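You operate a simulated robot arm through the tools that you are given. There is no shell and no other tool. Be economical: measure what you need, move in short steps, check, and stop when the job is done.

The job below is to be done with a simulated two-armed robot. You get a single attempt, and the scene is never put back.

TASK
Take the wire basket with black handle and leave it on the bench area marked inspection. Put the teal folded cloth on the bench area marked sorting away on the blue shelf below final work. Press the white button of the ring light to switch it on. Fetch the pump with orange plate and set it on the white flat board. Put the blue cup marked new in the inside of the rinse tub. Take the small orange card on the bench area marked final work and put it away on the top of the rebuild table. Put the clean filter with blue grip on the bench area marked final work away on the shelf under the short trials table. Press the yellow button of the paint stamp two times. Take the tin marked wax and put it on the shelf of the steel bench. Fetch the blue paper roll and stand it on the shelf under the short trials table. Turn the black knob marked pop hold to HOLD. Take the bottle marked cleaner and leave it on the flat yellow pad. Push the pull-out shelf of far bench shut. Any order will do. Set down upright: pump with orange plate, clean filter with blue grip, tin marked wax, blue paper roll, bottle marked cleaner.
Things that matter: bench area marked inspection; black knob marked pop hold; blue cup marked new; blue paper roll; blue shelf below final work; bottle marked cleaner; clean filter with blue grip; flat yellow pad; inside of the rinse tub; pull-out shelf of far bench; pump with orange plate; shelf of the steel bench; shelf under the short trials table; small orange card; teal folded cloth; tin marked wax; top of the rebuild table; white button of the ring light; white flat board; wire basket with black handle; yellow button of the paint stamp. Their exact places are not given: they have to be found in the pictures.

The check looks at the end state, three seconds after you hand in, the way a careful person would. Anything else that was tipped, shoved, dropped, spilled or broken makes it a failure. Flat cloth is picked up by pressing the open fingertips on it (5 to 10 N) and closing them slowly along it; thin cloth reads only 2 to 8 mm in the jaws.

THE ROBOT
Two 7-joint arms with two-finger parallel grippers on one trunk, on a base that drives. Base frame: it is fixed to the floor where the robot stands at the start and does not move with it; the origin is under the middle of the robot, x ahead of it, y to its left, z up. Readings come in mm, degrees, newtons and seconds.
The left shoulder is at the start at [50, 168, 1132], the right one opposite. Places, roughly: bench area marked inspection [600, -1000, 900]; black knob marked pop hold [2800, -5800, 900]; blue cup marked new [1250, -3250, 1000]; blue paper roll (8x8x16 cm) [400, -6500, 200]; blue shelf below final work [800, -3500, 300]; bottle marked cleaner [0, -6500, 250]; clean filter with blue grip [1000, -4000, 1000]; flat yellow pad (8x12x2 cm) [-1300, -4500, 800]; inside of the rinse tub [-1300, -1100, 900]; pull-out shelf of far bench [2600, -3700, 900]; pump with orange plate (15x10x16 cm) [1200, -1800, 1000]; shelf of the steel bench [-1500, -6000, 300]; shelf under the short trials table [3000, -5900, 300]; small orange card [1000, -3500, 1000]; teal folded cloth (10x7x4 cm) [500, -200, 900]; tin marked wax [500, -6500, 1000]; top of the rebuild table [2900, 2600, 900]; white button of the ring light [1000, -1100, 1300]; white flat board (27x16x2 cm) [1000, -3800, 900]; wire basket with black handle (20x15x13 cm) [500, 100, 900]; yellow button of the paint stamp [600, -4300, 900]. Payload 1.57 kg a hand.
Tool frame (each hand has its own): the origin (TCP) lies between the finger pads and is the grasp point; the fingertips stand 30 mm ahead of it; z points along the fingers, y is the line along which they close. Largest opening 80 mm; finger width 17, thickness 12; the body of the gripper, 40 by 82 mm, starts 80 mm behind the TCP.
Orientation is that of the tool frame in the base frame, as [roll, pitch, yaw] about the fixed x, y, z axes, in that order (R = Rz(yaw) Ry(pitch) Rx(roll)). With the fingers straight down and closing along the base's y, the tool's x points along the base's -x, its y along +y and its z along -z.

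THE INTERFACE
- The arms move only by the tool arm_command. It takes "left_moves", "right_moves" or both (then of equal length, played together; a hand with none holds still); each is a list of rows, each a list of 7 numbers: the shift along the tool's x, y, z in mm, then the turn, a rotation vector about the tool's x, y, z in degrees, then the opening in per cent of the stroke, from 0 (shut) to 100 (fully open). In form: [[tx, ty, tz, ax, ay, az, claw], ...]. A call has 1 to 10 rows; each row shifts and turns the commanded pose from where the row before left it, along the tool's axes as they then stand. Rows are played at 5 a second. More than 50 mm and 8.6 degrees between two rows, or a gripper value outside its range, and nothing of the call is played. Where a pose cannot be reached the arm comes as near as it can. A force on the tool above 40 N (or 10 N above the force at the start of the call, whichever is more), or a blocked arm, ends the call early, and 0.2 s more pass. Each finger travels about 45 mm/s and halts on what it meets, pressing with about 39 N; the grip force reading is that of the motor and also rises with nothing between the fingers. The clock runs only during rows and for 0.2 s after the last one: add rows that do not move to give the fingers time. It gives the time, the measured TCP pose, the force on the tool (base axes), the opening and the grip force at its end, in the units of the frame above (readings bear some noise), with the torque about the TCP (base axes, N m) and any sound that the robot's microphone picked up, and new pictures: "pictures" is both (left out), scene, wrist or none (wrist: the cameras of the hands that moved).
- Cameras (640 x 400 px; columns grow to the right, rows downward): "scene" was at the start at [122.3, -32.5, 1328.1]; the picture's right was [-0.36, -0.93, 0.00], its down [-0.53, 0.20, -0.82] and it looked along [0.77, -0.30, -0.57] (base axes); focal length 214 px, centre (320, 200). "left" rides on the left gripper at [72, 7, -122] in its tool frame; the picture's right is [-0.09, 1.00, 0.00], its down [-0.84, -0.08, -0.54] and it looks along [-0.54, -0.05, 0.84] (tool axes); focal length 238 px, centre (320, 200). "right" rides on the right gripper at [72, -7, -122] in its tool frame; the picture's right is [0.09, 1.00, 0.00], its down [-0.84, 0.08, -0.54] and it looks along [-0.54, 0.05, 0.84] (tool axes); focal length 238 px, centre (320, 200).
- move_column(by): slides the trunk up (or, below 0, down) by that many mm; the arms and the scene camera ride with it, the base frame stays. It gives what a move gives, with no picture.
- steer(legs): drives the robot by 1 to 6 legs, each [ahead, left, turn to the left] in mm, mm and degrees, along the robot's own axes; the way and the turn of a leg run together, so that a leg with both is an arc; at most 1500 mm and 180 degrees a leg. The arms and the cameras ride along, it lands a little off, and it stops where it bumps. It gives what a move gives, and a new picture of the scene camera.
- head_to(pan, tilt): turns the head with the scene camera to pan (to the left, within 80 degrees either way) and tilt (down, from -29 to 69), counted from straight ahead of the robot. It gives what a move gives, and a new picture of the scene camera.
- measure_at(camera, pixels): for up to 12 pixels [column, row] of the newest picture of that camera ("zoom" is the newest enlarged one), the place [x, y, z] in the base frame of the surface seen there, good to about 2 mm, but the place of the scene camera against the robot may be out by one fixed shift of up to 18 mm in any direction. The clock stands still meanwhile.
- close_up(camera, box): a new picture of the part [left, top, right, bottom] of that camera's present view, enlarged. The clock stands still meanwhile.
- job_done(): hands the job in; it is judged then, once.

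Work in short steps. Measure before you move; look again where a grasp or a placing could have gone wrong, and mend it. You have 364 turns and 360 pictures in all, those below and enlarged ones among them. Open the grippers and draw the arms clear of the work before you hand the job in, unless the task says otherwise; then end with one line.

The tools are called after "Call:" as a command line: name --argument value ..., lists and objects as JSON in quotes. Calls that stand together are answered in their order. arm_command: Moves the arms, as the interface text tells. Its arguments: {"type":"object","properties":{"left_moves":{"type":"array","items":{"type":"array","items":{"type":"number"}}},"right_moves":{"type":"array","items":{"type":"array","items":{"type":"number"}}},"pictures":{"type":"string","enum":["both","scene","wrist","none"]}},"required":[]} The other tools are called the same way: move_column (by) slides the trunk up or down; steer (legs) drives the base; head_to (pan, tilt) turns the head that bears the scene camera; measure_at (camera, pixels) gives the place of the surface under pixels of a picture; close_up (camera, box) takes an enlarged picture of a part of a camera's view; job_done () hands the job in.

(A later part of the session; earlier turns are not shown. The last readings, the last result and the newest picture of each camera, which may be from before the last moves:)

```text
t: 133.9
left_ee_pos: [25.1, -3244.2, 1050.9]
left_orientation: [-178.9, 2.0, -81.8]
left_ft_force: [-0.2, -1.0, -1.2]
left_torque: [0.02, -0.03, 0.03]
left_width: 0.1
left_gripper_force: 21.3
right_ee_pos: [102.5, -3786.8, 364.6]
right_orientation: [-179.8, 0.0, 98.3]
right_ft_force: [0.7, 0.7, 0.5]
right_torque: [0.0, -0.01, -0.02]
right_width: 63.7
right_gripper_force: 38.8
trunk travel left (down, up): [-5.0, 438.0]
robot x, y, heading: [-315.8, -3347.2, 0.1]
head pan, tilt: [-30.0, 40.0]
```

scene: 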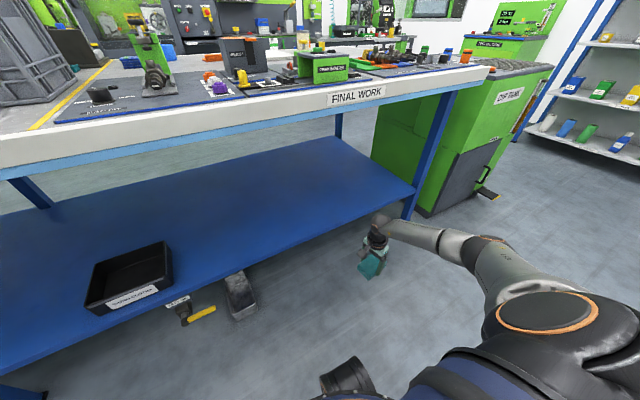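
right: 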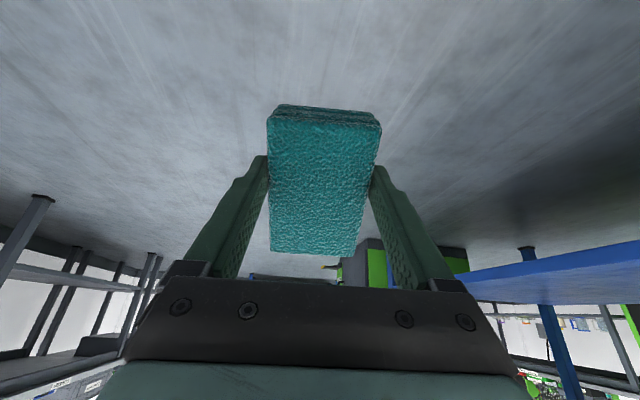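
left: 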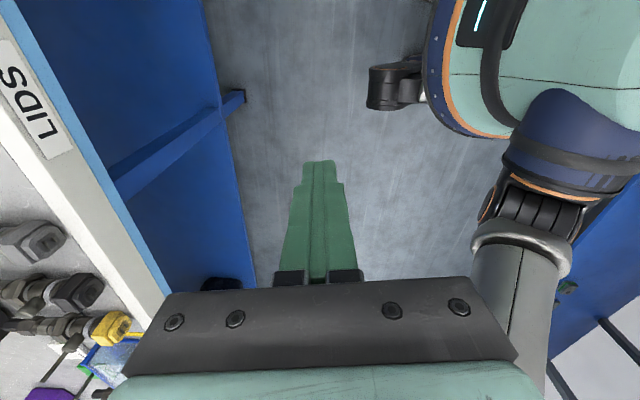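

Drive ahead 370 mm under the bench.

Call:
steer --legs '[[370, 0, 0]]'

Call:
arm_command --right_moves '[[0, 0, 0, 0, 0, 0, 0]]' --pictures "wrist"

```text
t: 136.2
left_ee_pos: [378.1, -3244.0, 1051.1]
left_orientation: [-178.8, 2.0, -82.0]
left_ft_force: [-0.8, -0.4, -0.6]
left_torque: [-0.03, -0.01, -0.01]
left_width: 0.0
left_gripper_force: 21.1
right_ee_pos: [454.7, -3788.7, 363.4]
right_orientation: [-179.8, 0.0, 98.2]
right_ft_force: [0.2, -0.1, -1.2]
right_torque: [-0.02, -0.02, -0.01]
right_width: 63.6
right_gripper_force: 38.7
trunk travel left (down, up): [-5.0, 438.0]
robot x, y, heading: [32.9, -3349.4, -0.2]
head pan, tilt: [-30.0, 40.0]
stopped in leg 1: the robot was blocked; the commanded pose is now the measured one
```

scene: 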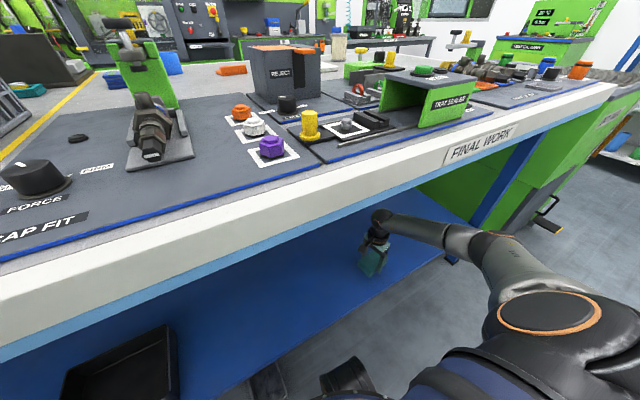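

```text
t: 136.6
left_ee_pos: [378.1, -3243.9, 1049.0]
left_orientation: [-178.9, 2.0, -81.9]
left_ft_force: [-0.2, 0.9, -0.9]
left_torque: [-0.01, 0.02, -0.02]
left_width: 0.0
left_gripper_force: 21.5
right_ee_pos: [454.2, -3786.7, 364.1]
right_orientation: [-179.8, 0.0, 98.2]
right_ft_force: [-0.1, -1.3, -0.8]
right_torque: [0.01, -0.01, 0.03]
right_width: 63.8
right_gripper_force: 38.6
trunk travel left (down, up): [-5.0, 438.0]
robot x, y, heading: [33.0, -3347.1, -0.2]
head pan, tilt: [-30.0, 40.0]
```

right: 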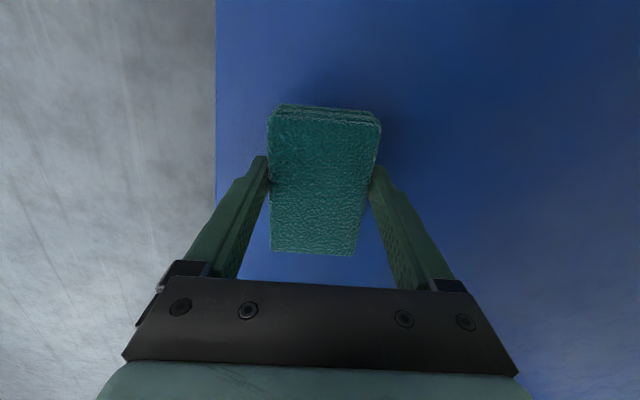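

The cloth is over the shelf. Extend 25 mm more, lower to TCP z≈341 and release.

Call:
arm_command --right_moves '[[0, 25, 0, 0, 0, 0, 0], [0, 0, 12, 0, 0, 0, 0], [0, 0, 10, 0, 0, 0, 0], [0, 0, 0, 0, 0, 0, 0], [0, 0, 0, 0, 0, 0, 90], [0, 0, 0, 0, 0, 0, 100], [0, 0, 0, 0, 0, 0, 100]]' --pictures "wrist"

```text
t: 138.2
left_ee_pos: [377.8, -3242.6, 1050.4]
left_orientation: [-178.8, 1.9, -81.8]
left_ft_force: [-0.3, 0.1, 0.4]
left_torque: [0.01, -0.01, 0.03]
left_width: 0.1
left_gripper_force: 21.0
right_ee_pos: [479.7, -3783.3, 342.8]
right_orientation: [-179.8, 0.0, 98.1]
right_ft_force: [-0.6, -1.0, 0.2]
right_torque: [-0.02, 0.01, 0.02]
right_width: 80.2
right_gripper_force: 0.1
trunk travel left (down, up): [-5.0, 438.0]
robot x, y, heading: [32.2, -3347.9, -0.1]
head pan, tilt: [-30.0, 40.0]
```

right: 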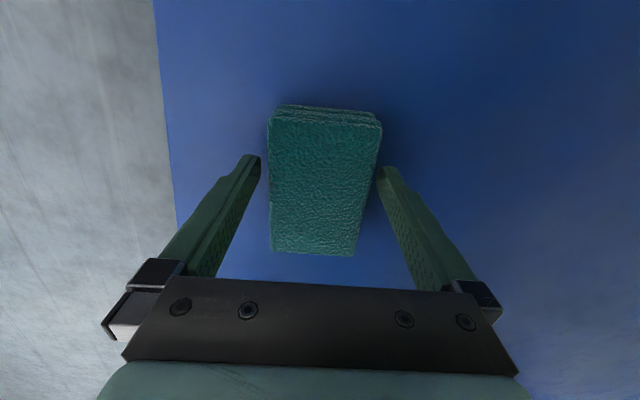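

Cloth lies on the blue shelf. Lift the hand and back the base out.

Call:
arm_command --right_moves '[[0, 0, -40, 0, 0, 0, 100], [0, 0, -40, 0, 0, 0, 100]]' --pictures "wrist"

Call:
steer --legs '[[-350, 0, 0]]'

```text
t: 138.8
left_ee_pos: [377.7, -3244.1, 1050.9]
left_orientation: [-178.8, 1.9, -81.9]
left_ft_force: [-0.3, 0.6, -0.6]
left_torque: [0.04, 0.04, 0.0]
left_width: 0.1
left_gripper_force: 21.3
right_ee_pos: [480.0, -3783.3, 421.1]
right_orientation: [-179.9, -0.1, 98.2]
right_ft_force: [-0.7, -0.2, 0.1]
right_torque: [0.02, -0.01, 0.03]
right_width: 80.0
right_gripper_force: 0.1
trunk travel left (down, up): [-5.0, 438.0]
robot x, y, heading: [32.1, -3346.4, 0.0]
head pan, tilt: [-30.0, 40.0]
```

right: 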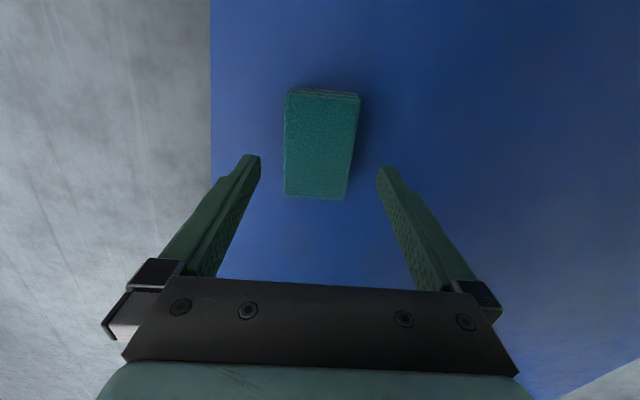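

```text
t: 141.1
left_ee_pos: [25.4, -3245.1, 1050.5]
left_orientation: [-178.8, 2.0, -82.1]
left_ft_force: [-0.1, 0.5, 0.0]
left_torque: [0.02, 0.0, 0.03]
left_width: 0.0
left_gripper_force: 21.2
right_ee_pos: [128.7, -3784.4, 420.8]
right_orientation: [-179.9, 0.0, 98.1]
right_ft_force: [0.0, -0.2, 0.0]
right_torque: [-0.04, -0.03, 0.01]
right_width: 79.9
right_gripper_force: 0.0
trunk travel left (down, up): [-5.0, 438.0]
robot x, y, heading: [-317.3, -3346.1, -0.2]
head pan, tilt: [-30.0, 40.0]
```

scene: 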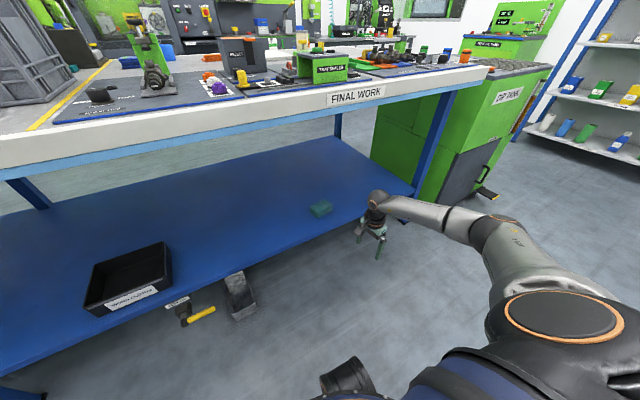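

Cloth is on the shelf. Next the paint stamp: raise the trunk and move right to y≈−4000 to look for its yellow button.

Call:
move_column --by 300

Call:
steer --legs '[[0, -600, 0]]'

Call:
head_to --pan -10 --tilt 25

Call:
close_up --camera "scene" --box '[100, 130, 520, 330]'

```text
t: 144.1
left_ee_pos: [27.9, -3245.3, 1350.0]
left_orientation: [-178.8, 1.9, -82.1]
left_ft_force: [0.2, 0.3, -0.3]
left_torque: [0.02, 0.01, 0.0]
left_width: 0.0
left_gripper_force: 21.4
right_ee_pos: [127.7, -3783.2, 722.8]
right_orientation: [-179.8, 0.0, 98.1]
right_ft_force: [-0.7, 0.2, -1.0]
right_torque: [0.0, 0.0, 0.02]
right_width: 79.8
right_gripper_force: 0.1
trunk travel left (down, up): [-305.0, 138.0]
robot x, y, heading: [-319.2, -3348.7, 0.1]
head pan, tilt: [-30.0, 40.0]
```

```text
t: 147.5
left_ee_pos: [26.3, -3851.7, 1350.4]
left_orientation: [-178.8, 2.0, -82.2]
left_ft_force: [-0.6, -0.4, 0.4]
left_torque: [0.01, 0.01, -0.04]
left_width: 0.1
left_gripper_force: 21.0
right_ee_pos: [125.3, -4390.0, 722.6]
right_orientation: [-179.9, -0.1, 98.0]
right_ft_force: [-0.6, 0.1, -0.2]
right_torque: [-0.01, 0.0, 0.0]
right_width: 79.8
right_gripper_force: 0.1
trunk travel left (down, up): [-305.0, 138.0]
robot x, y, heading: [-316.7, -3953.6, -0.3]
head pan, tilt: [-30.0, 40.0]
```

scene: 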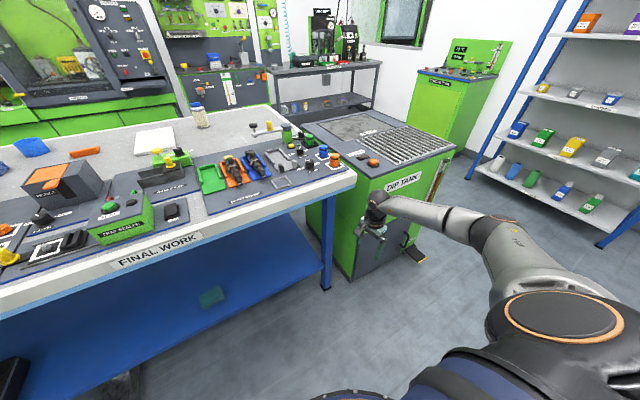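

```text
t: 148.3
left_ee_pos: [25.2, -3851.6, 1349.8]
left_orientation: [-178.8, 2.0, -82.1]
left_ft_force: [-0.1, 0.3, 0.7]
left_torque: [0.01, -0.02, 0.02]
left_width: 0.4
left_gripper_force: 21.6
right_ee_pos: [126.3, -4390.8, 722.6]
right_orientation: [-179.9, 0.0, 98.0]
right_ft_force: [1.0, 0.1, -0.1]
right_torque: [-0.01, -0.01, 0.02]
right_width: 80.0
right_gripper_force: 0.1
trunk travel left (down, up): [-305.0, 138.0]
robot x, y, heading: [-318.5, -3956.9, -0.1]
head pan, tilt: [-10.0, 25.0]
```

scene: 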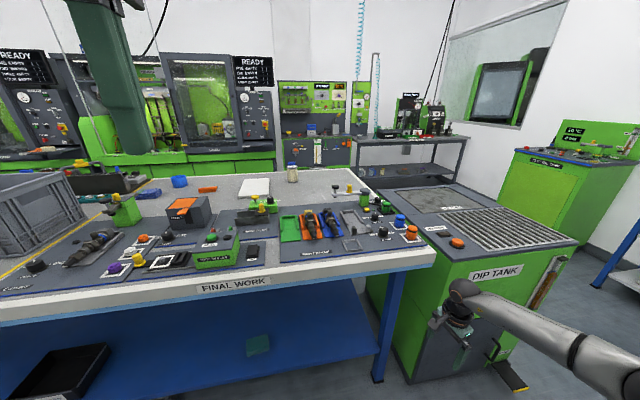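

```text
1.52 times, centred on (310, 230) of scene
```

zoom: 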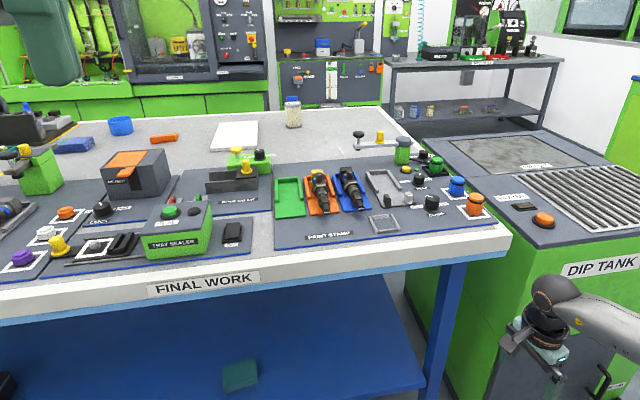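

Paint stamp module found at right. Zoom in on it.

Call:
close_up --camera "scene" --box '[270, 160, 440, 270]'

Call:
close_up --camera "scene" --box '[150, 160, 320, 230]'

```text
3.64 times, centred on (355, 215) of scene
```

zoom: 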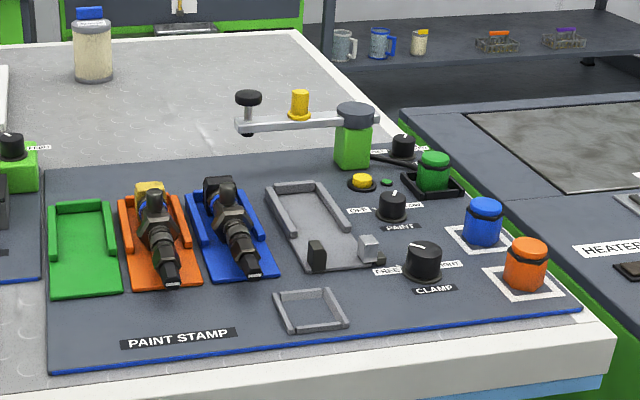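

```text
3.76 times, centred on (235, 195) of scene
```

zoom: 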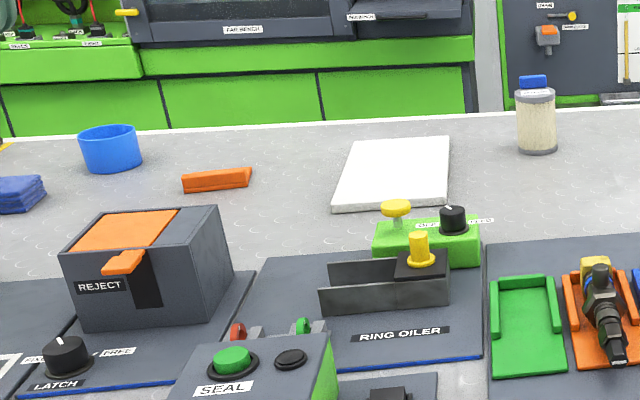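

The yellow button is at first-zoom (362,181), i.e. scene (366,210). Measure it plus board, orange card, filter jar, blue cup.

Call:
measure_at --camera "scene" --pixels '[[366, 209], [367, 211], [372, 210], [253, 187], [293, 172], [208, 190], [179, 181], [343, 190], [364, 200], [430, 255], [350, 187]]'

Call:
close_up --camera "scene" --box '[340, 180, 400, 230]'

```text
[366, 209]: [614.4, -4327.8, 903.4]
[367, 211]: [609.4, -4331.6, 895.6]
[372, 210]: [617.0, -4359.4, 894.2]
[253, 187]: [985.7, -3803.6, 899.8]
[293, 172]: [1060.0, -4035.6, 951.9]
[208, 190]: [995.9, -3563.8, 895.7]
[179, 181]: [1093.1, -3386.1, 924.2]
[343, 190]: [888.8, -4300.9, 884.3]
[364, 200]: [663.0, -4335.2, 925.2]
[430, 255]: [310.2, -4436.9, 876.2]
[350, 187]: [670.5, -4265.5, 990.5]
```

```text
8.00 times, centred on (370, 205) of scene
```

zoom: 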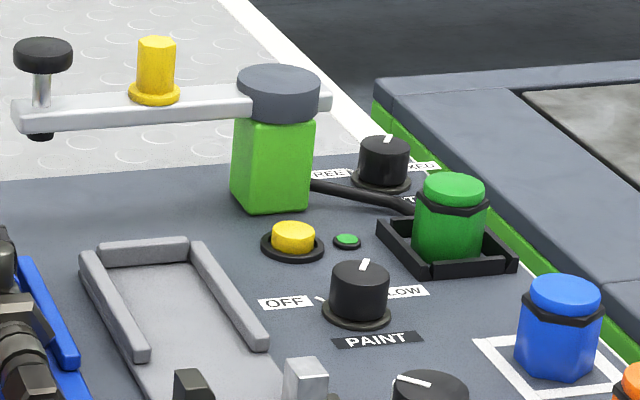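

Button top ≈ (612,−4328,917). I'll use the right hand, tool-down with yaw 180 and closed fingers. Raise and turn it first.

Call:
arm_command --right_moves '[[0, 0, -37, 0, 0, -8.2, 60], [0, 0, -37, 0, 0, -8.2, 30], [0, 0, -37, 0, 0, -8.2, 0], [0, 0, -37, 0, 0, -8.2, 0], [0, 0, -37, 0, 0, -8.2, 0], [0, 0, -37, 0, 0, -8.2, 0], [0, 0, -37, 0, 0, -8.2, 0], [0, 0, -37, 0, 0, -8.2, 0], [0, 0, -37, 0, 0, -8.2, 0], [0, 0, 0, 0, 0, -8.2, 0]]' --pictures "scene"

```text
t: 150.5
left_ee_pos: [25.4, -3851.6, 1350.1]
left_orientation: [-178.8, 1.9, -82.1]
left_ft_force: [0.1, 0.6, 0.2]
left_torque: [0.0, 0.02, -0.04]
left_width: 0.0
left_gripper_force: 22.1
right_ee_pos: [126.6, -4391.8, 1054.1]
right_orientation: [-180.0, -0.2, -179.9]
right_ft_force: [-0.1, 0.2, -0.6]
right_torque: [0.01, -0.02, -0.01]
right_width: 0.1
right_gripper_force: 21.3
trunk travel left (down, up): [-305.0, 138.0]
robot x, y, heading: [-316.0, -3953.7, -0.4]
head pan, tilt: [-10.0, 25.0]
```

scene: 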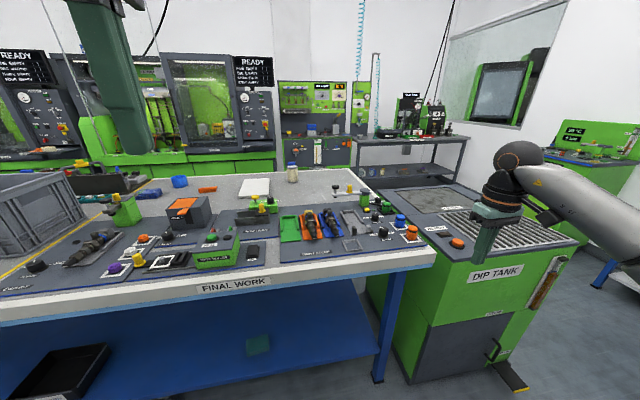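

Test the forward reach at this height: move toward centre and forward.

Call:
arm_command --right_moves '[[-20, 40, 0, 0, 0, 0, 0], [-20, 40, 0, 0, 0, 0, 0], [-20, 40, 0, 0, 0, 0, 0], [-20, 40, 0, 0, 0, 0, 0], [-20, 0, 0, 0, 0, 0, 0]]' --pictures "none"

```text
t: 151.7
left_ee_pos: [25.4, -3851.4, 1350.1]
left_orientation: [-178.8, 2.0, -82.0]
left_ft_force: [-0.6, -0.7, 0.1]
left_torque: [0.01, 0.02, 0.0]
left_width: 0.0
left_gripper_force: 21.4
right_ee_pos: [227.1, -4234.5, 1054.2]
right_orientation: [-180.0, -0.1, 180.0]
right_ft_force: [1.0, 0.1, -0.5]
right_torque: [-0.01, -0.01, 0.0]
right_width: 0.0
right_gripper_force: 21.4
trunk travel left (down, up): [-305.0, 138.0]
robot x, y, heading: [-315.6, -3954.0, -0.3]
head pan, tilt: [-10.0, 25.0]
```

Reach is fine (543 mm ahead). Raise a bit, shift the base right 94 and ahead 350.

Call:
arm_command --right_moves '[[-20, 0, -20, 0, 0, 0, 0], [-10, 0, -20, 0, 0, 0, 0]]' --pictures "none"

Call:
steer --legs '[[0, -94, 0.3], [335, 0, 0]]'

Call:
arm_command --right_moves '[[0, 0, 0, 0, 0, 0, 0]]' --pictures "wrist"

```text
t: 152.3
left_ee_pos: [25.6, -3851.2, 1350.5]
left_orientation: [-178.8, 1.9, -82.2]
left_ft_force: [-0.1, 0.5, 0.9]
left_torque: [0.0, -0.03, 0.01]
left_width: 0.1
left_gripper_force: 21.2
right_ee_pos: [256.2, -4233.0, 1093.9]
right_orientation: [-179.9, 0.0, 179.9]
right_ft_force: [0.1, -0.3, 0.4]
right_torque: [-0.01, 0.02, -0.01]
right_width: 0.0
right_gripper_force: 21.7
trunk travel left (down, up): [-305.0, 138.0]
robot x, y, heading: [-319.1, -3951.5, -0.1]
head pan, tilt: [-10.0, 25.0]
```

```text
t: 155.2
left_ee_pos: [363.6, -3938.3, 1351.1]
left_orientation: [-178.8, 1.9, -81.5]
left_ft_force: [0.6, 0.5, -0.3]
left_torque: [0.04, 0.0, -0.03]
left_width: 0.1
left_gripper_force: 20.9
right_ee_pos: [600.3, -4317.8, 1093.9]
right_orientation: [180.0, -0.2, -179.2]
right_ft_force: [0.5, 0.3, -1.0]
right_torque: [-0.03, -0.02, -0.01]
right_width: 0.0
right_gripper_force: 21.4
trunk travel left (down, up): [-305.0, 138.0]
robot x, y, heading: [19.3, -4046.6, 0.6]
head pan, tilt: [-10.0, 25.0]
```

scene: 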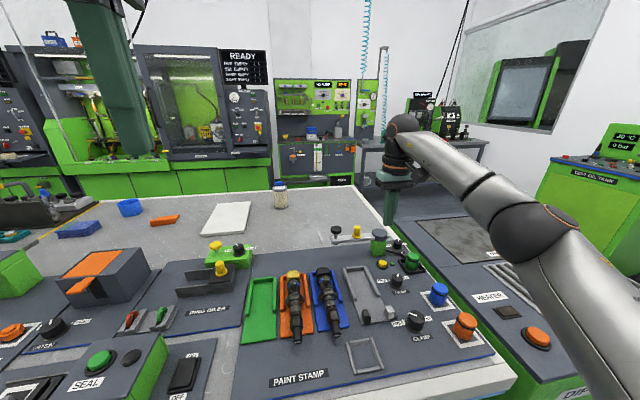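

```text
t: 155.6
left_ee_pos: [363.7, -3939.0, 1350.5]
left_orientation: [-178.8, 2.0, -81.3]
left_ft_force: [0.6, 0.1, -0.1]
left_torque: [0.03, -0.01, -0.02]
left_width: 0.2
left_gripper_force: 21.4
right_ee_pos: [600.7, -4317.0, 1093.9]
right_orientation: [180.0, -0.1, -179.2]
right_ft_force: [0.7, 0.5, 0.3]
right_torque: [0.01, 0.01, -0.03]
right_width: 0.0
right_gripper_force: 21.3
trunk travel left (down, up): [-305.0, 138.0]
robot x, y, heading: [20.0, -4047.5, 0.6]
head pan, tilt: [-10.0, 25.0]
```

right: 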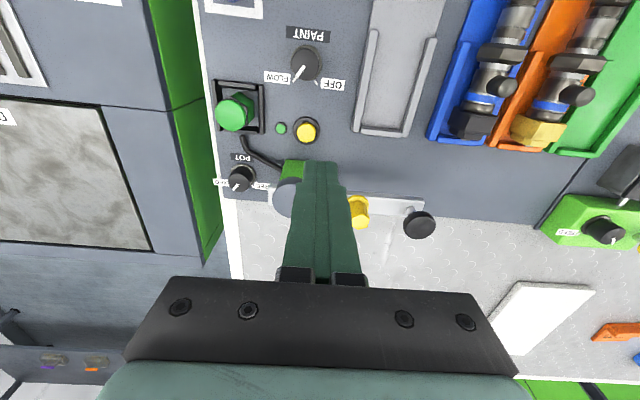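

Button visible at wrist pixel (306,130). Measure it and the post beside it.

Call:
measure_at --camera "right" --pixels '[[306, 130], [302, 126], [310, 134], [290, 170], [285, 195], [355, 210], [418, 223], [306, 65], [236, 110], [395, 205]]'

```text
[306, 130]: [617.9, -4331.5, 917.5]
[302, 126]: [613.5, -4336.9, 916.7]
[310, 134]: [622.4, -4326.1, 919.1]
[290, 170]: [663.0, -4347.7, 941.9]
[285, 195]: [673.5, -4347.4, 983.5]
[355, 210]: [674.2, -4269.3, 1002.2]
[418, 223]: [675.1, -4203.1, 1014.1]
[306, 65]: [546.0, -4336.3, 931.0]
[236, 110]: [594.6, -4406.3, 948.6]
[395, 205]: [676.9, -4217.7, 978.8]
```

Move above the button and descend to 6 mm above it.

Call:
arm_command --right_moves '[[-17, -14.5, 0, 0, 0, 0, 0], [0, 0, 45, 0, 0, 0, 0], [0, 0, 45, 0, 0, 0, 0], [0, 0, 45, 0, 0, 0, 0], [0, 0, 5, 0, 0, 0, 0], [0, 0, 0, 0, 0, 0, 0]]' --pictures "wrist"

```text
t: 157.0
left_ee_pos: [363.5, -3938.8, 1351.4]
left_orientation: [-178.8, 1.9, -81.4]
left_ft_force: [-0.5, 0.5, -0.4]
left_torque: [0.04, -0.01, 0.01]
left_width: 0.0
left_gripper_force: 21.0
right_ee_pos: [618.2, -4332.3, 952.0]
right_orientation: [-180.0, -0.1, -179.3]
right_ft_force: [0.6, 0.4, 1.0]
right_torque: [-0.01, -0.03, 0.0]
right_width: 0.0
right_gripper_force: 21.2
trunk travel left (down, up): [-305.0, 138.0]
robot x, y, heading: [22.0, -4048.9, 0.5]
head pan, tilt: [-10.0, 25.0]
```

right: 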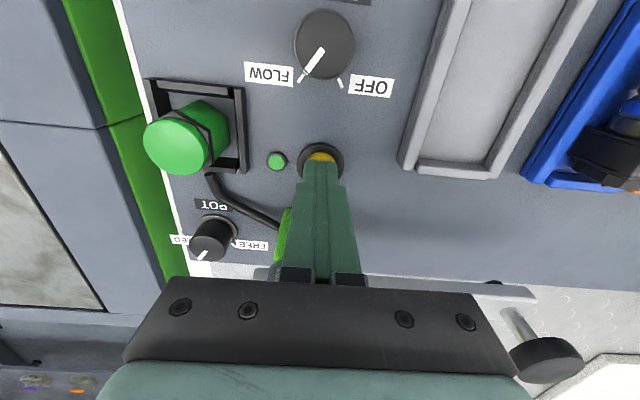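

Aligned over the button. Press down in 2 mm steps and watch force and sound.

Call:
arm_command --right_moves '[[0, 0, 2, 0, 0, 0, 0], [0, 0, 2, 0, 0, 0, 0], [0, 0, 2, 0, 0, 0, 0], [0, 0, 2, 0, 0, 0, 0], [0, 0, 1, 0, 0, 0, 0]]' --pictures "none"

```text
t: 158.2
left_ee_pos: [362.8, -3939.0, 1351.1]
left_orientation: [-178.8, 1.9, -81.4]
left_ft_force: [0.0, 0.5, -0.7]
left_torque: [0.01, 0.0, -0.01]
left_width: 0.2
left_gripper_force: 21.0
right_ee_pos: [617.0, -4331.5, 945.1]
right_orientation: [-179.9, 0.0, -179.2]
right_ft_force: [0.0, -2.0, 2.4]
right_torque: [-0.06, -0.04, 0.0]
right_width: 0.2
right_gripper_force: 21.5
trunk travel left (down, up): [-305.0, 138.0]
robot x, y, heading: [20.0, -4048.1, 0.7]
head pan, tilt: [-10.0, 25.0]
heard: click
```

One click. Lift 9 mm to release, and see.

Call:
arm_command --right_moves '[[0, 0, -5, 0, 0, 0, 0], [0, 0, -5, 0, 0, 0, 0], [0, 0, 0, 0, 0, 0, 0]]' --pictures "none"

Call:
arm_command --right_moves '[[0, 0, 3, 0, 0, 0, 0], [0, 0, 2, 0, 0, 0, 0], [0, 0, 2, 0, 0, 0, 0], [0, 0, 2, 0, 0, 0, 0], [0, 0, 1, 0, 0, 0, 0]]' --pictures "none"

```text
t: 159.0
left_ee_pos: [362.3, -3937.6, 1350.4]
left_orientation: [-178.8, 1.9, -81.4]
left_ft_force: [0.4, 0.8, -0.1]
left_torque: [0.02, 0.03, 0.0]
left_width: 0.0
left_gripper_force: 21.7
right_ee_pos: [616.2, -4330.9, 953.2]
right_orientation: [180.0, -0.2, -179.3]
right_ft_force: [-0.8, 0.2, -0.2]
right_torque: [-0.01, 0.01, 0.0]
right_width: 0.0
right_gripper_force: 21.4
trunk travel left (down, up): [-305.0, 138.0]
robot x, y, heading: [21.9, -4043.3, 0.6]
head pan, tilt: [-10.0, 25.0]
```

```text
t: 160.2
left_ee_pos: [361.8, -3938.3, 1351.5]
left_orientation: [-178.9, 1.9, -81.4]
left_ft_force: [0.0, -0.1, -0.4]
left_torque: [-0.03, 0.0, 0.03]
left_width: 0.0
left_gripper_force: 21.1
right_ee_pos: [616.1, -4330.8, 945.5]
right_orientation: [-180.0, -0.1, -179.4]
right_ft_force: [-0.5, 1.8, 3.1]
right_torque: [0.05, -0.06, 0.01]
right_width: 0.0
right_gripper_force: 21.2
trunk travel left (down, up): [-305.0, 138.0]
robot x, y, heading: [23.5, -4044.7, 0.4]
head pan, tilt: [-10.0, 25.0]
heard: click
```

Second click heard. Lift clear and back away from the bench.

Call:
arm_command --right_moves '[[0, 0, -45, 0, 0, 0, 0], [0, 0, -45, 0, 0, 0, 0], [0, 0, -45, 0, 0, 0, 0]]' --pictures "none"

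Call:
steer --legs '[[-370, 0, 0]]'

Call:
head_to --pan -75 --tilt 15

```text
t: 161.0
left_ee_pos: [362.5, -3937.2, 1350.7]
left_orientation: [-178.8, 1.9, -81.4]
left_ft_force: [0.6, -0.2, 0.4]
left_torque: [-0.04, 0.03, -0.01]
left_width: 0.4
left_gripper_force: 21.6
right_ee_pos: [617.5, -4327.8, 1080.0]
right_orientation: [-179.8, 0.0, -179.3]
right_ft_force: [-0.1, 0.5, -0.4]
right_torque: [0.0, -0.01, -0.04]
right_width: 0.0
right_gripper_force: 21.4
trunk travel left (down, up): [-305.0, 138.0]
robot x, y, heading: [19.3, -4045.1, 0.7]
head pan, tilt: [-10.0, 25.0]
```

```text
t: 163.4
left_ee_pos: [-4.8, -3941.3, 1349.1]
left_orientation: [-178.8, 1.9, -81.1]
left_ft_force: [0.9, 0.0, 0.4]
left_torque: [0.0, -0.02, 0.0]
left_width: 0.0
left_gripper_force: 21.1
right_ee_pos: [251.3, -4330.6, 1078.1]
right_orientation: [180.0, -0.1, -179.0]
right_ft_force: [-1.0, -0.1, 0.0]
right_torque: [0.02, -0.02, 0.07]
right_width: 0.2
right_gripper_force: 21.5
trunk travel left (down, up): [-305.0, 138.0]
robot x, y, heading: [-342.8, -4050.5, 0.6]
head pan, tilt: [-10.0, 25.0]
```

scene: 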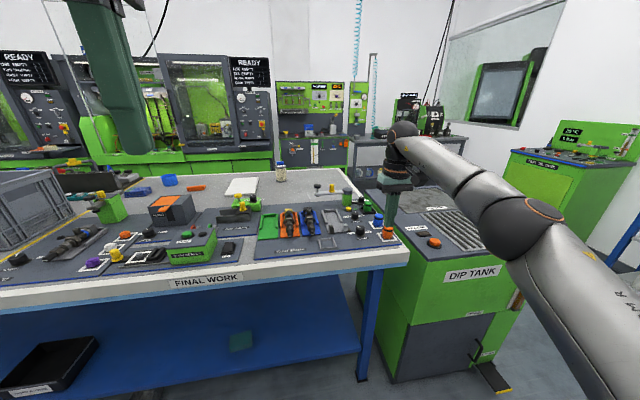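

```text
t: 164.8
left_ee_pos: [-3.4, -3940.9, 1349.9]
left_orientation: [-179.1, 1.7, -81.1]
left_ft_force: [0.9, 0.4, -0.1]
left_torque: [0.01, 0.0, 0.01]
left_width: 0.0
left_gripper_force: 21.2
right_ee_pos: [250.8, -4330.9, 1077.5]
right_orientation: [-179.9, -0.1, -179.1]
right_ft_force: [0.3, -0.3, -0.4]
right_torque: [-0.03, 0.01, 0.02]
right_width: 0.1
right_gripper_force: 20.8
trunk travel left (down, up): [-305.0, 138.0]
robot x, y, heading: [-342.3, -4052.0, 0.8]
head pan, tilt: [-75.0, 15.0]
```

scene: 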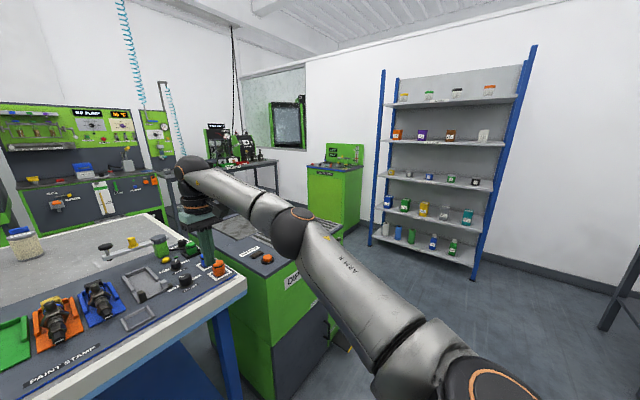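

The shelf unit stands at y≈−6500. Turn the robot to face it (−90°) and drive closer.

Call:
steer --legs '[[0, 0, -90.6], [1100, 0, 0]]'

Call:
head_to --pan 10 --tilt 15

Call:
close_up --camera "scene" --box '[200, 60, 520, 320]'

```text
t: 174.3
left_ee_pos: [-276.7, -5500.7, 1350.4]
left_orientation: [-179.1, 1.8, -173.2]
left_ft_force: [0.1, -0.6, 0.3]
left_torque: [0.01, 0.01, -0.01]
left_width: 0.0
left_gripper_force: 20.7
right_ee_pos: [-676.6, -5741.8, 1079.1]
right_orientation: [-180.0, -0.2, 89.0]
right_ft_force: [0.2, 0.6, 0.4]
right_torque: [-0.01, 0.0, 0.0]
right_width: 0.1
right_gripper_force: 21.4
trunk travel left (down, up): [-305.0, 138.0]
robot x, y, heading: [-373.2, -5156.3, -91.0]
head pan, tilt: [-75.0, 15.0]
```

scene: 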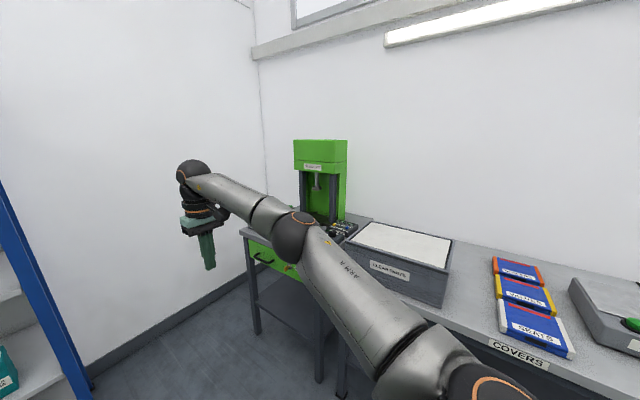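

```text
t: 175.9
left_ee_pos: [-276.5, -5498.7, 1349.8]
left_orientation: [-179.1, 1.9, -173.2]
left_ft_force: [-0.1, 0.3, -0.3]
left_torque: [0.01, 0.02, -0.02]
left_width: 0.0
left_gripper_force: 21.0
right_ee_pos: [-676.3, -5742.2, 1078.6]
right_orientation: [-180.0, -0.1, 88.9]
right_ft_force: [-0.2, -0.6, 1.0]
right_torque: [-0.06, -0.03, 0.03]
right_width: 0.1
right_gripper_force: 21.2
trunk travel left (down, up): [-305.0, 138.0]
robot x, y, heading: [-374.9, -5157.8, -91.3]
head pan, tilt: [10.0, 15.0]
```

scene: 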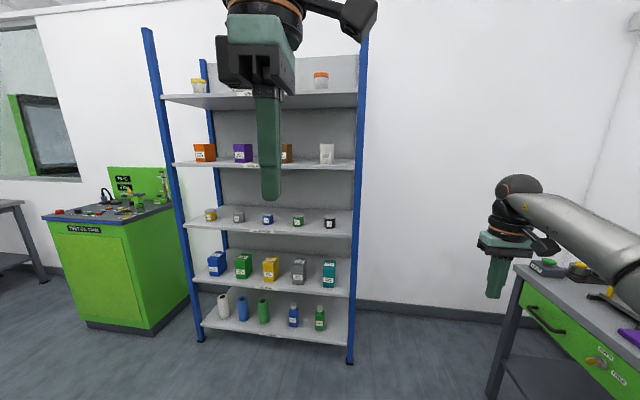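

```text
1.54 times, centred on (360, 190) of scene
```

zoom: 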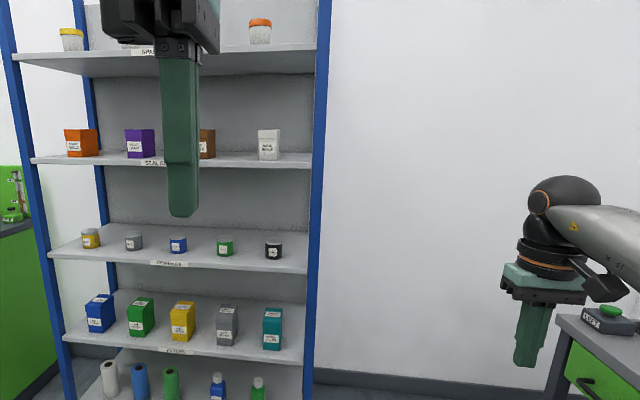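

Zoom in to read the labels of tins and bottles.

Call:
close_up --camera "scene" --box '[190, 195, 360, 240]'

Call:
close_up --camera "scene" --box '[195, 285, 355, 345]'

Call:
measure_at --camera "scene" --pixels '[[211, 215], [239, 216], [243, 300], [242, 318], [294, 316], [320, 318], [294, 306], [300, 338], [330, 342], [200, 330], [250, 230]]'

```text
3.76 times, centred on (275, 218) of scene
```

zoom: 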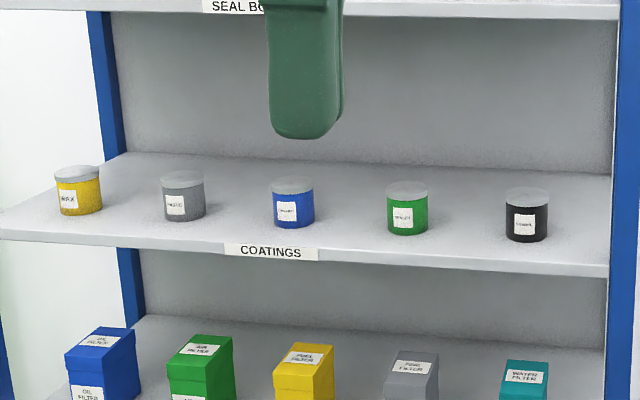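

```text
4.00 times, centred on (275, 315) of scene
```

zoom: 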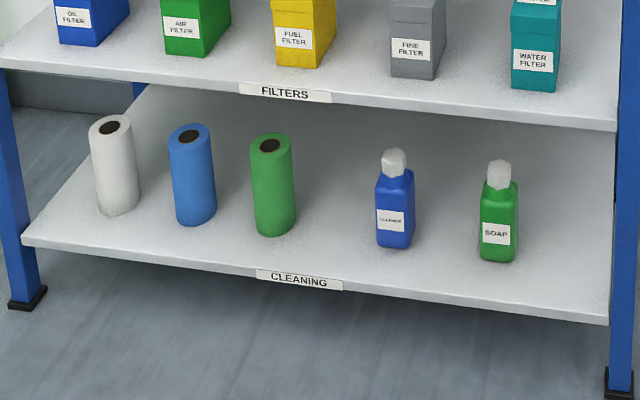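

```text
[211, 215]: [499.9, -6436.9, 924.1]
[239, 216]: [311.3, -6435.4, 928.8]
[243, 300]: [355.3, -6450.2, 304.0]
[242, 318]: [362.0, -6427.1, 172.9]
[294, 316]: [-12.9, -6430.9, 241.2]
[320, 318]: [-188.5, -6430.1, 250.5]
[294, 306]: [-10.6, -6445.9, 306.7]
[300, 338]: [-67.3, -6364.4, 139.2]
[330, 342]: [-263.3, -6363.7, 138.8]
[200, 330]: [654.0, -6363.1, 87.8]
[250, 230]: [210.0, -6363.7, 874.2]
```

Tin "WAX" is the gold one at x≈500 (z shelf ≈888); blue roll at x≈360; blue CLEANER bottle at x≈−12 on the bottom shelf (z≈153). First the tin with the left hand: turn it back to its starting yaw while lowering.

Call:
arm_command --left_moves '[[0, 0, 20, 0, 0, 8.5, 100], [0, 0, 20, 0, 0, 8.5, 100], [0, 0, 20, 0, 0, 8.5, 100], [0, 0, 20, 0, 0, 8.5, 100], [0, 0, 20, 0, 0, 8.5, 100], [0, 0, 20, 0, 0, 8.5, 100], [0, 0, 20, 0, 0, 8.5, 100], [0, 0, 20, 0, 0, 8.5, 100], [0, 0, 20, 0, 0, 8.5, 100], [0, 0, 20, 0, 0, 8.5, 100]]' --pictures "none"

Call:
arm_command --left_moves '[[0, 0, 0, 0, 0, 8.5, 100], [0, 0, 0, 0, -8, 4.5, 100], [0, 0, 0, 0, -8, 0, 100], [0, 0, 0, 0, -8, 0, 100], [0, 0, 0, 0, -8, 0, 100], [0, 0, 0, 0, -8, 0, 100], [0, 0, 0, 0, -8, 0, 100], [0, 0, 0, 0, -8, 0, 100], [0, 0, 0, 0, -8, 0, 100], [0, 0, 0, 0, -8, 0, 100]]' --pictures "both"

Call:
measure_at --camera "scene" --pixels '[[266, 288], [290, 292], [266, 165], [300, 165], [345, 298]]'

```text
t: 178.1
left_ee_pos: [-270.4, -5504.8, 1147.8]
left_orientation: [178.3, 1.2, 101.7]
left_ft_force: [-0.2, 0.7, -0.1]
left_torque: [0.01, -0.01, 0.0]
left_width: 80.0
left_gripper_force: 0.1
right_ee_pos: [-675.7, -5742.0, 1078.1]
right_orientation: [-180.0, 0.0, 89.0]
right_ft_force: [-0.2, 0.1, -0.1]
right_torque: [0.03, 0.0, 0.0]
right_width: 0.1
right_gripper_force: 21.7
trunk travel left (down, up): [-305.0, 138.0]
robot x, y, heading: [-377.7, -5154.1, -90.9]
head pan, tilt: [10.0, 15.0]
```

```text
refused: row 2 steps farther than a row can; nothing moved
```

```text
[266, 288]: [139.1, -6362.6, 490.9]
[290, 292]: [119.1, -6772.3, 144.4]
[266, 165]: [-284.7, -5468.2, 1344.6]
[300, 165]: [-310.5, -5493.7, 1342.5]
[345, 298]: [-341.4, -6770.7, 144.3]
```

Continue the turn, then pitch the fingers forward.

Call:
arm_command --left_moves '[[0, 0, 0, 0, 0, 8.5, 100], [0, 0, 0, 0, 0, 4, 100], [0, 0, 0, 0, -8.5, 0, 100], [0, 0, 0, 0, -8.5, 0, 100], [0, 0, 0, 0, -8.5, 0, 100], [0, 0, 0, 0, -8.5, 0, 100], [0, 0, 0, 0, -8.5, 0, 100], [0, 0, 0, 0, -8.5, 0, 100], [0, 0, 0, 0, -8.5, 0, 100], [0, 0, 0, 0, -8.5, 0, 100]]' --pictures "both"

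```text
t: 180.3
left_ee_pos: [-292.5, -5520.7, 1168.5]
left_orientation: [174.5, 68.7, 84.4]
left_ft_force: [0.2, -0.3, -0.1]
left_torque: [0.01, -0.02, -0.03]
left_width: 79.9
left_gripper_force: 0.2
left hand out of reach, approached as far as the arm can: row 9, 10
right_ee_pos: [-676.5, -5740.7, 1078.0]
right_orientation: [-179.9, -0.2, 88.9]
right_ft_force: [-0.7, -0.2, 1.0]
right_torque: [0.02, 0.01, 0.01]
right_width: 0.0
right_gripper_force: 21.6
trunk travel left (down, up): [-305.0, 138.0]
robot x, y, heading: [-378.0, -5150.7, -91.2]
head pan, tilt: [10.0, 15.0]
```

scene: 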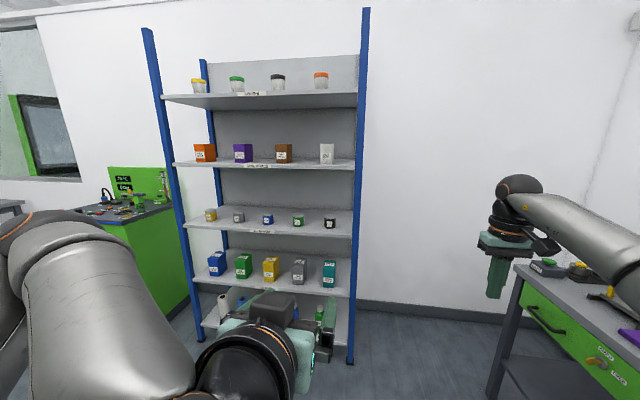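
left: 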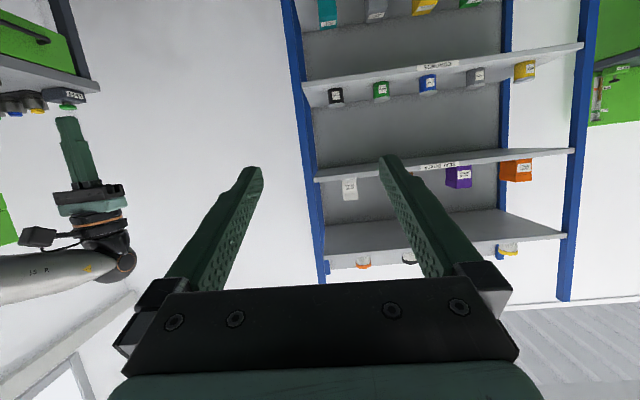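

Good posture (fingers 21° below horizontal). Measure the tin from the wrist camera and retract the right hand.

Call:
measure_at --camera "left" --pixels '[[525, 70], [525, 61], [524, 80], [516, 70], [534, 70], [475, 76], [500, 56], [450, 66]]'

Call:
arm_command --right_moves '[[45, 0, 0, 0, 0, 0, 0], [45, 0, 0, 0, 0, 0, 0], [45, 0, 0, 0, 0, 0, 0], [45, 0, 0, 0, 0, 0, 0], [45, 0, 0, 0, 0, 0, 0], [30, 0, 0, 0, 0, 0, 0]]' --pictures "none"

```text
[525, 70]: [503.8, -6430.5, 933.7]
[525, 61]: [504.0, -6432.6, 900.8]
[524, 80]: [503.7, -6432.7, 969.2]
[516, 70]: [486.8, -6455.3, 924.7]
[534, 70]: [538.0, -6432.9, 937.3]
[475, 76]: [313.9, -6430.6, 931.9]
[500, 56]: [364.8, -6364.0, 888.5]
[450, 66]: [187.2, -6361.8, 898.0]
```

```text
t: 181.7
left_ee_pos: [-293.3, -5519.8, 1168.0]
left_orientation: [174.6, 68.6, 84.2]
left_ft_force: [0.5, 1.0, 0.1]
left_torque: [0.01, 0.03, 0.0]
left_width: 80.0
left_gripper_force: 0.1
right_ee_pos: [-671.8, -5485.7, 1078.8]
right_orientation: [180.0, -0.2, 88.9]
right_ft_force: [0.8, -0.8, 0.0]
right_torque: [0.0, 0.0, 0.01]
right_width: 0.0
right_gripper_force: 20.8
trunk travel left (down, up): [-305.0, 138.0]
robot x, y, heading: [-373.2, -5151.2, -91.4]
head pan, tilt: [10.0, 15.0]
```

Tin centre ≈ (508,−6456), z 900–969. Strafe left ~792 mm with a heading fix, and look.

Call:
steer --legs '[[0, 0, 1.3], [0, 792, 0], [450, 0, 0]]'

Call:
arm_command --left_moves '[[0, 0, 0, 0, 0, 0, 100]]' --pictures "wrist"

```text
t: 184.5
left_ee_pos: [6.4, -5530.8, 1167.9]
left_orientation: [174.6, 68.6, 84.7]
left_ft_force: [-0.5, 0.1, -0.1]
left_torque: [0.01, -0.01, 0.02]
left_width: 80.0
left_gripper_force: 0.0
right_ee_pos: [-372.5, -5500.0, 1079.4]
right_orientation: [180.0, -0.1, 89.4]
right_ft_force: [0.1, -0.2, 0.2]
right_torque: [-0.09, -0.01, 0.01]
right_width: 0.1
right_gripper_force: 21.4
trunk travel left (down, up): [-305.0, 138.0]
robot x, y, heading: [-79.1, -5164.7, -90.9]
head pan, tilt: [10.0, 15.0]
stopped in leg 2: the robot was blocked; the commanded pose is now the measured one
```

scene: 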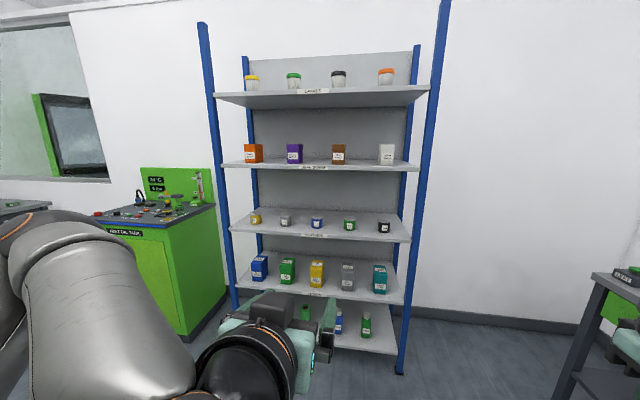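

```text
t: 184.9
left_ee_pos: [5.0, -5534.0, 1168.8]
left_orientation: [174.6, 68.4, 84.5]
left_ft_force: [-0.9, -0.5, 0.2]
left_torque: [0.03, -0.04, 0.0]
left_width: 79.9
left_gripper_force: 0.1
right_ee_pos: [-374.7, -5501.1, 1079.6]
right_orientation: [-180.0, -0.1, 89.2]
right_ft_force: [-0.3, 1.1, -0.4]
right_torque: [-0.02, 0.02, 0.0]
right_width: 0.2
right_gripper_force: 21.4
trunk travel left (down, up): [-305.0, 138.0]
robot x, y, heading: [-80.3, -5167.3, -91.0]
head pan, tilt: [10.0, 15.0]
```

left: 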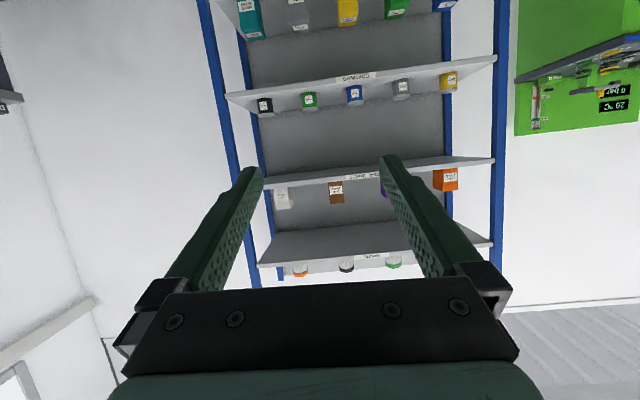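

Blocked by the dip tank on the left. Step back right, go ahead 550 and then left.

Call:
steer --legs '[[0, -60, 1], [580, 0, 0], [0, 545, 0]]'

Call:
arm_command --left_moves '[[0, 0, 0, 0, 0, 0, 100]]' --pictures "wrist"

```text
t: 191.5
left_ee_pos: [505.6, -6105.7, 1167.8]
left_orientation: [174.5, 68.6, 85.9]
left_ft_force: [0.1, -0.2, -0.6]
left_torque: [-0.01, 0.03, -0.01]
left_width: 80.0
left_gripper_force: 0.0
right_ee_pos: [125.4, -6082.5, 1079.6]
right_orientation: [-180.0, -0.1, 90.5]
right_ft_force: [0.6, -0.5, -0.5]
right_torque: [0.03, 0.0, 0.02]
right_width: 0.1
right_gripper_force: 21.1
trunk travel left (down, up): [-305.0, 138.0]
robot x, y, heading: [410.5, -5738.9, -89.4]
head pan, tilt: [10.0, 15.0]
```

scene: 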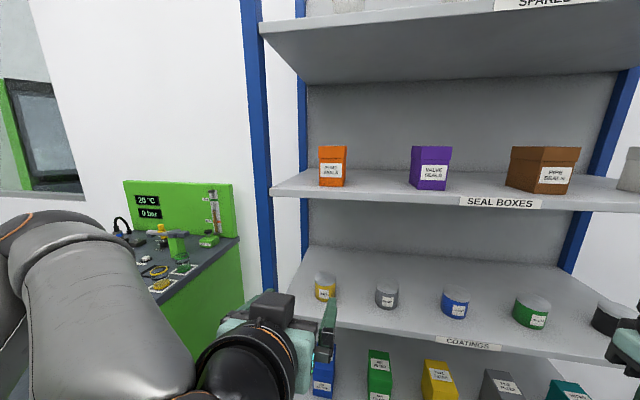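

```text
t: 191.9
left_ee_pos: [505.0, -6104.7, 1167.9]
left_orientation: [174.5, 68.6, 85.7]
left_ft_force: [-0.7, 0.2, -0.7]
left_torque: [0.03, -0.01, 0.03]
left_width: 80.0
left_gripper_force: 0.1
right_ee_pos: [126.8, -6082.3, 1078.8]
right_orientation: [-180.0, -0.1, 90.6]
right_ft_force: [-0.1, -0.2, -0.3]
right_torque: [0.03, -0.05, 0.01]
right_width: 0.1
right_gripper_force: 21.9
trunk travel left (down, up): [-305.0, 138.0]
robot x, y, heading: [412.7, -5741.0, -89.5]
head pan, tilt: [10.0, 15.0]
```

left: 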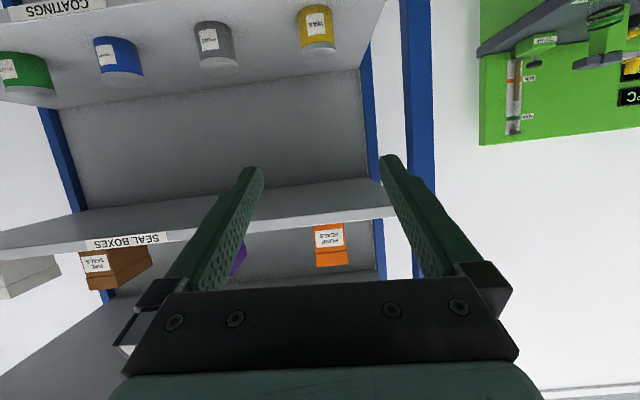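

Hand x matches the tin. Lower the trunk 232 mm so the hand is at tin height.

Call:
move_column --by -230

Call:
arm_command --left_moves '[[0, 0, 0, 0, 0, 0, 100]]' --pictures "wrist"

```text
t: 194.3
left_ee_pos: [504.1, -6104.8, 938.2]
left_orientation: [174.6, 68.6, 85.9]
left_ft_force: [-0.5, -1.3, 0.7]
left_torque: [-0.01, 0.05, -0.02]
left_width: 80.0
left_gripper_force: 0.1
right_ee_pos: [124.6, -6082.3, 849.4]
right_orientation: [-180.0, -0.1, 90.5]
right_ft_force: [-0.4, 0.5, 0.7]
right_torque: [0.03, 0.02, -0.01]
right_width: 0.0
right_gripper_force: 21.6
trunk travel left (down, up): [-75.0, 368.0]
robot x, y, heading: [407.6, -5740.4, -89.6]
head pan, tilt: [10.0, 15.0]
```

```text
t: 194.7
left_ee_pos: [505.4, -6105.8, 938.8]
left_orientation: [174.5, 68.6, 85.9]
left_ft_force: [0.3, 0.2, -0.4]
left_torque: [-0.02, -0.02, -0.02]
left_width: 79.8
left_gripper_force: 0.1
right_ee_pos: [125.2, -6081.8, 848.9]
right_orientation: [180.0, 0.0, 90.5]
right_ft_force: [-0.3, 0.1, 0.2]
right_torque: [-0.01, 0.0, 0.0]
right_width: 0.1
right_gripper_force: 21.3
trunk travel left (down, up): [-75.0, 368.0]
robot x, y, heading: [411.7, -5738.5, -89.7]
head pan, tilt: [10.0, 15.0]
```

left: 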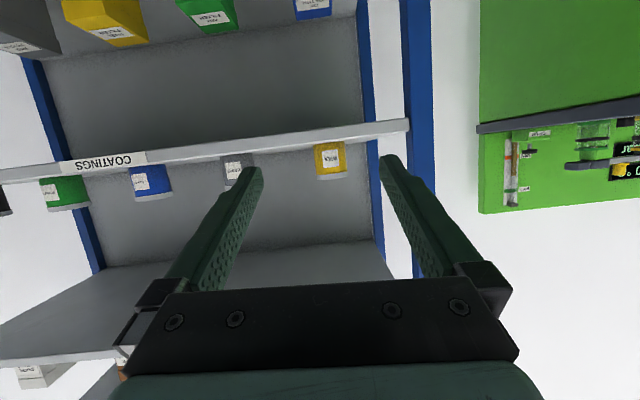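

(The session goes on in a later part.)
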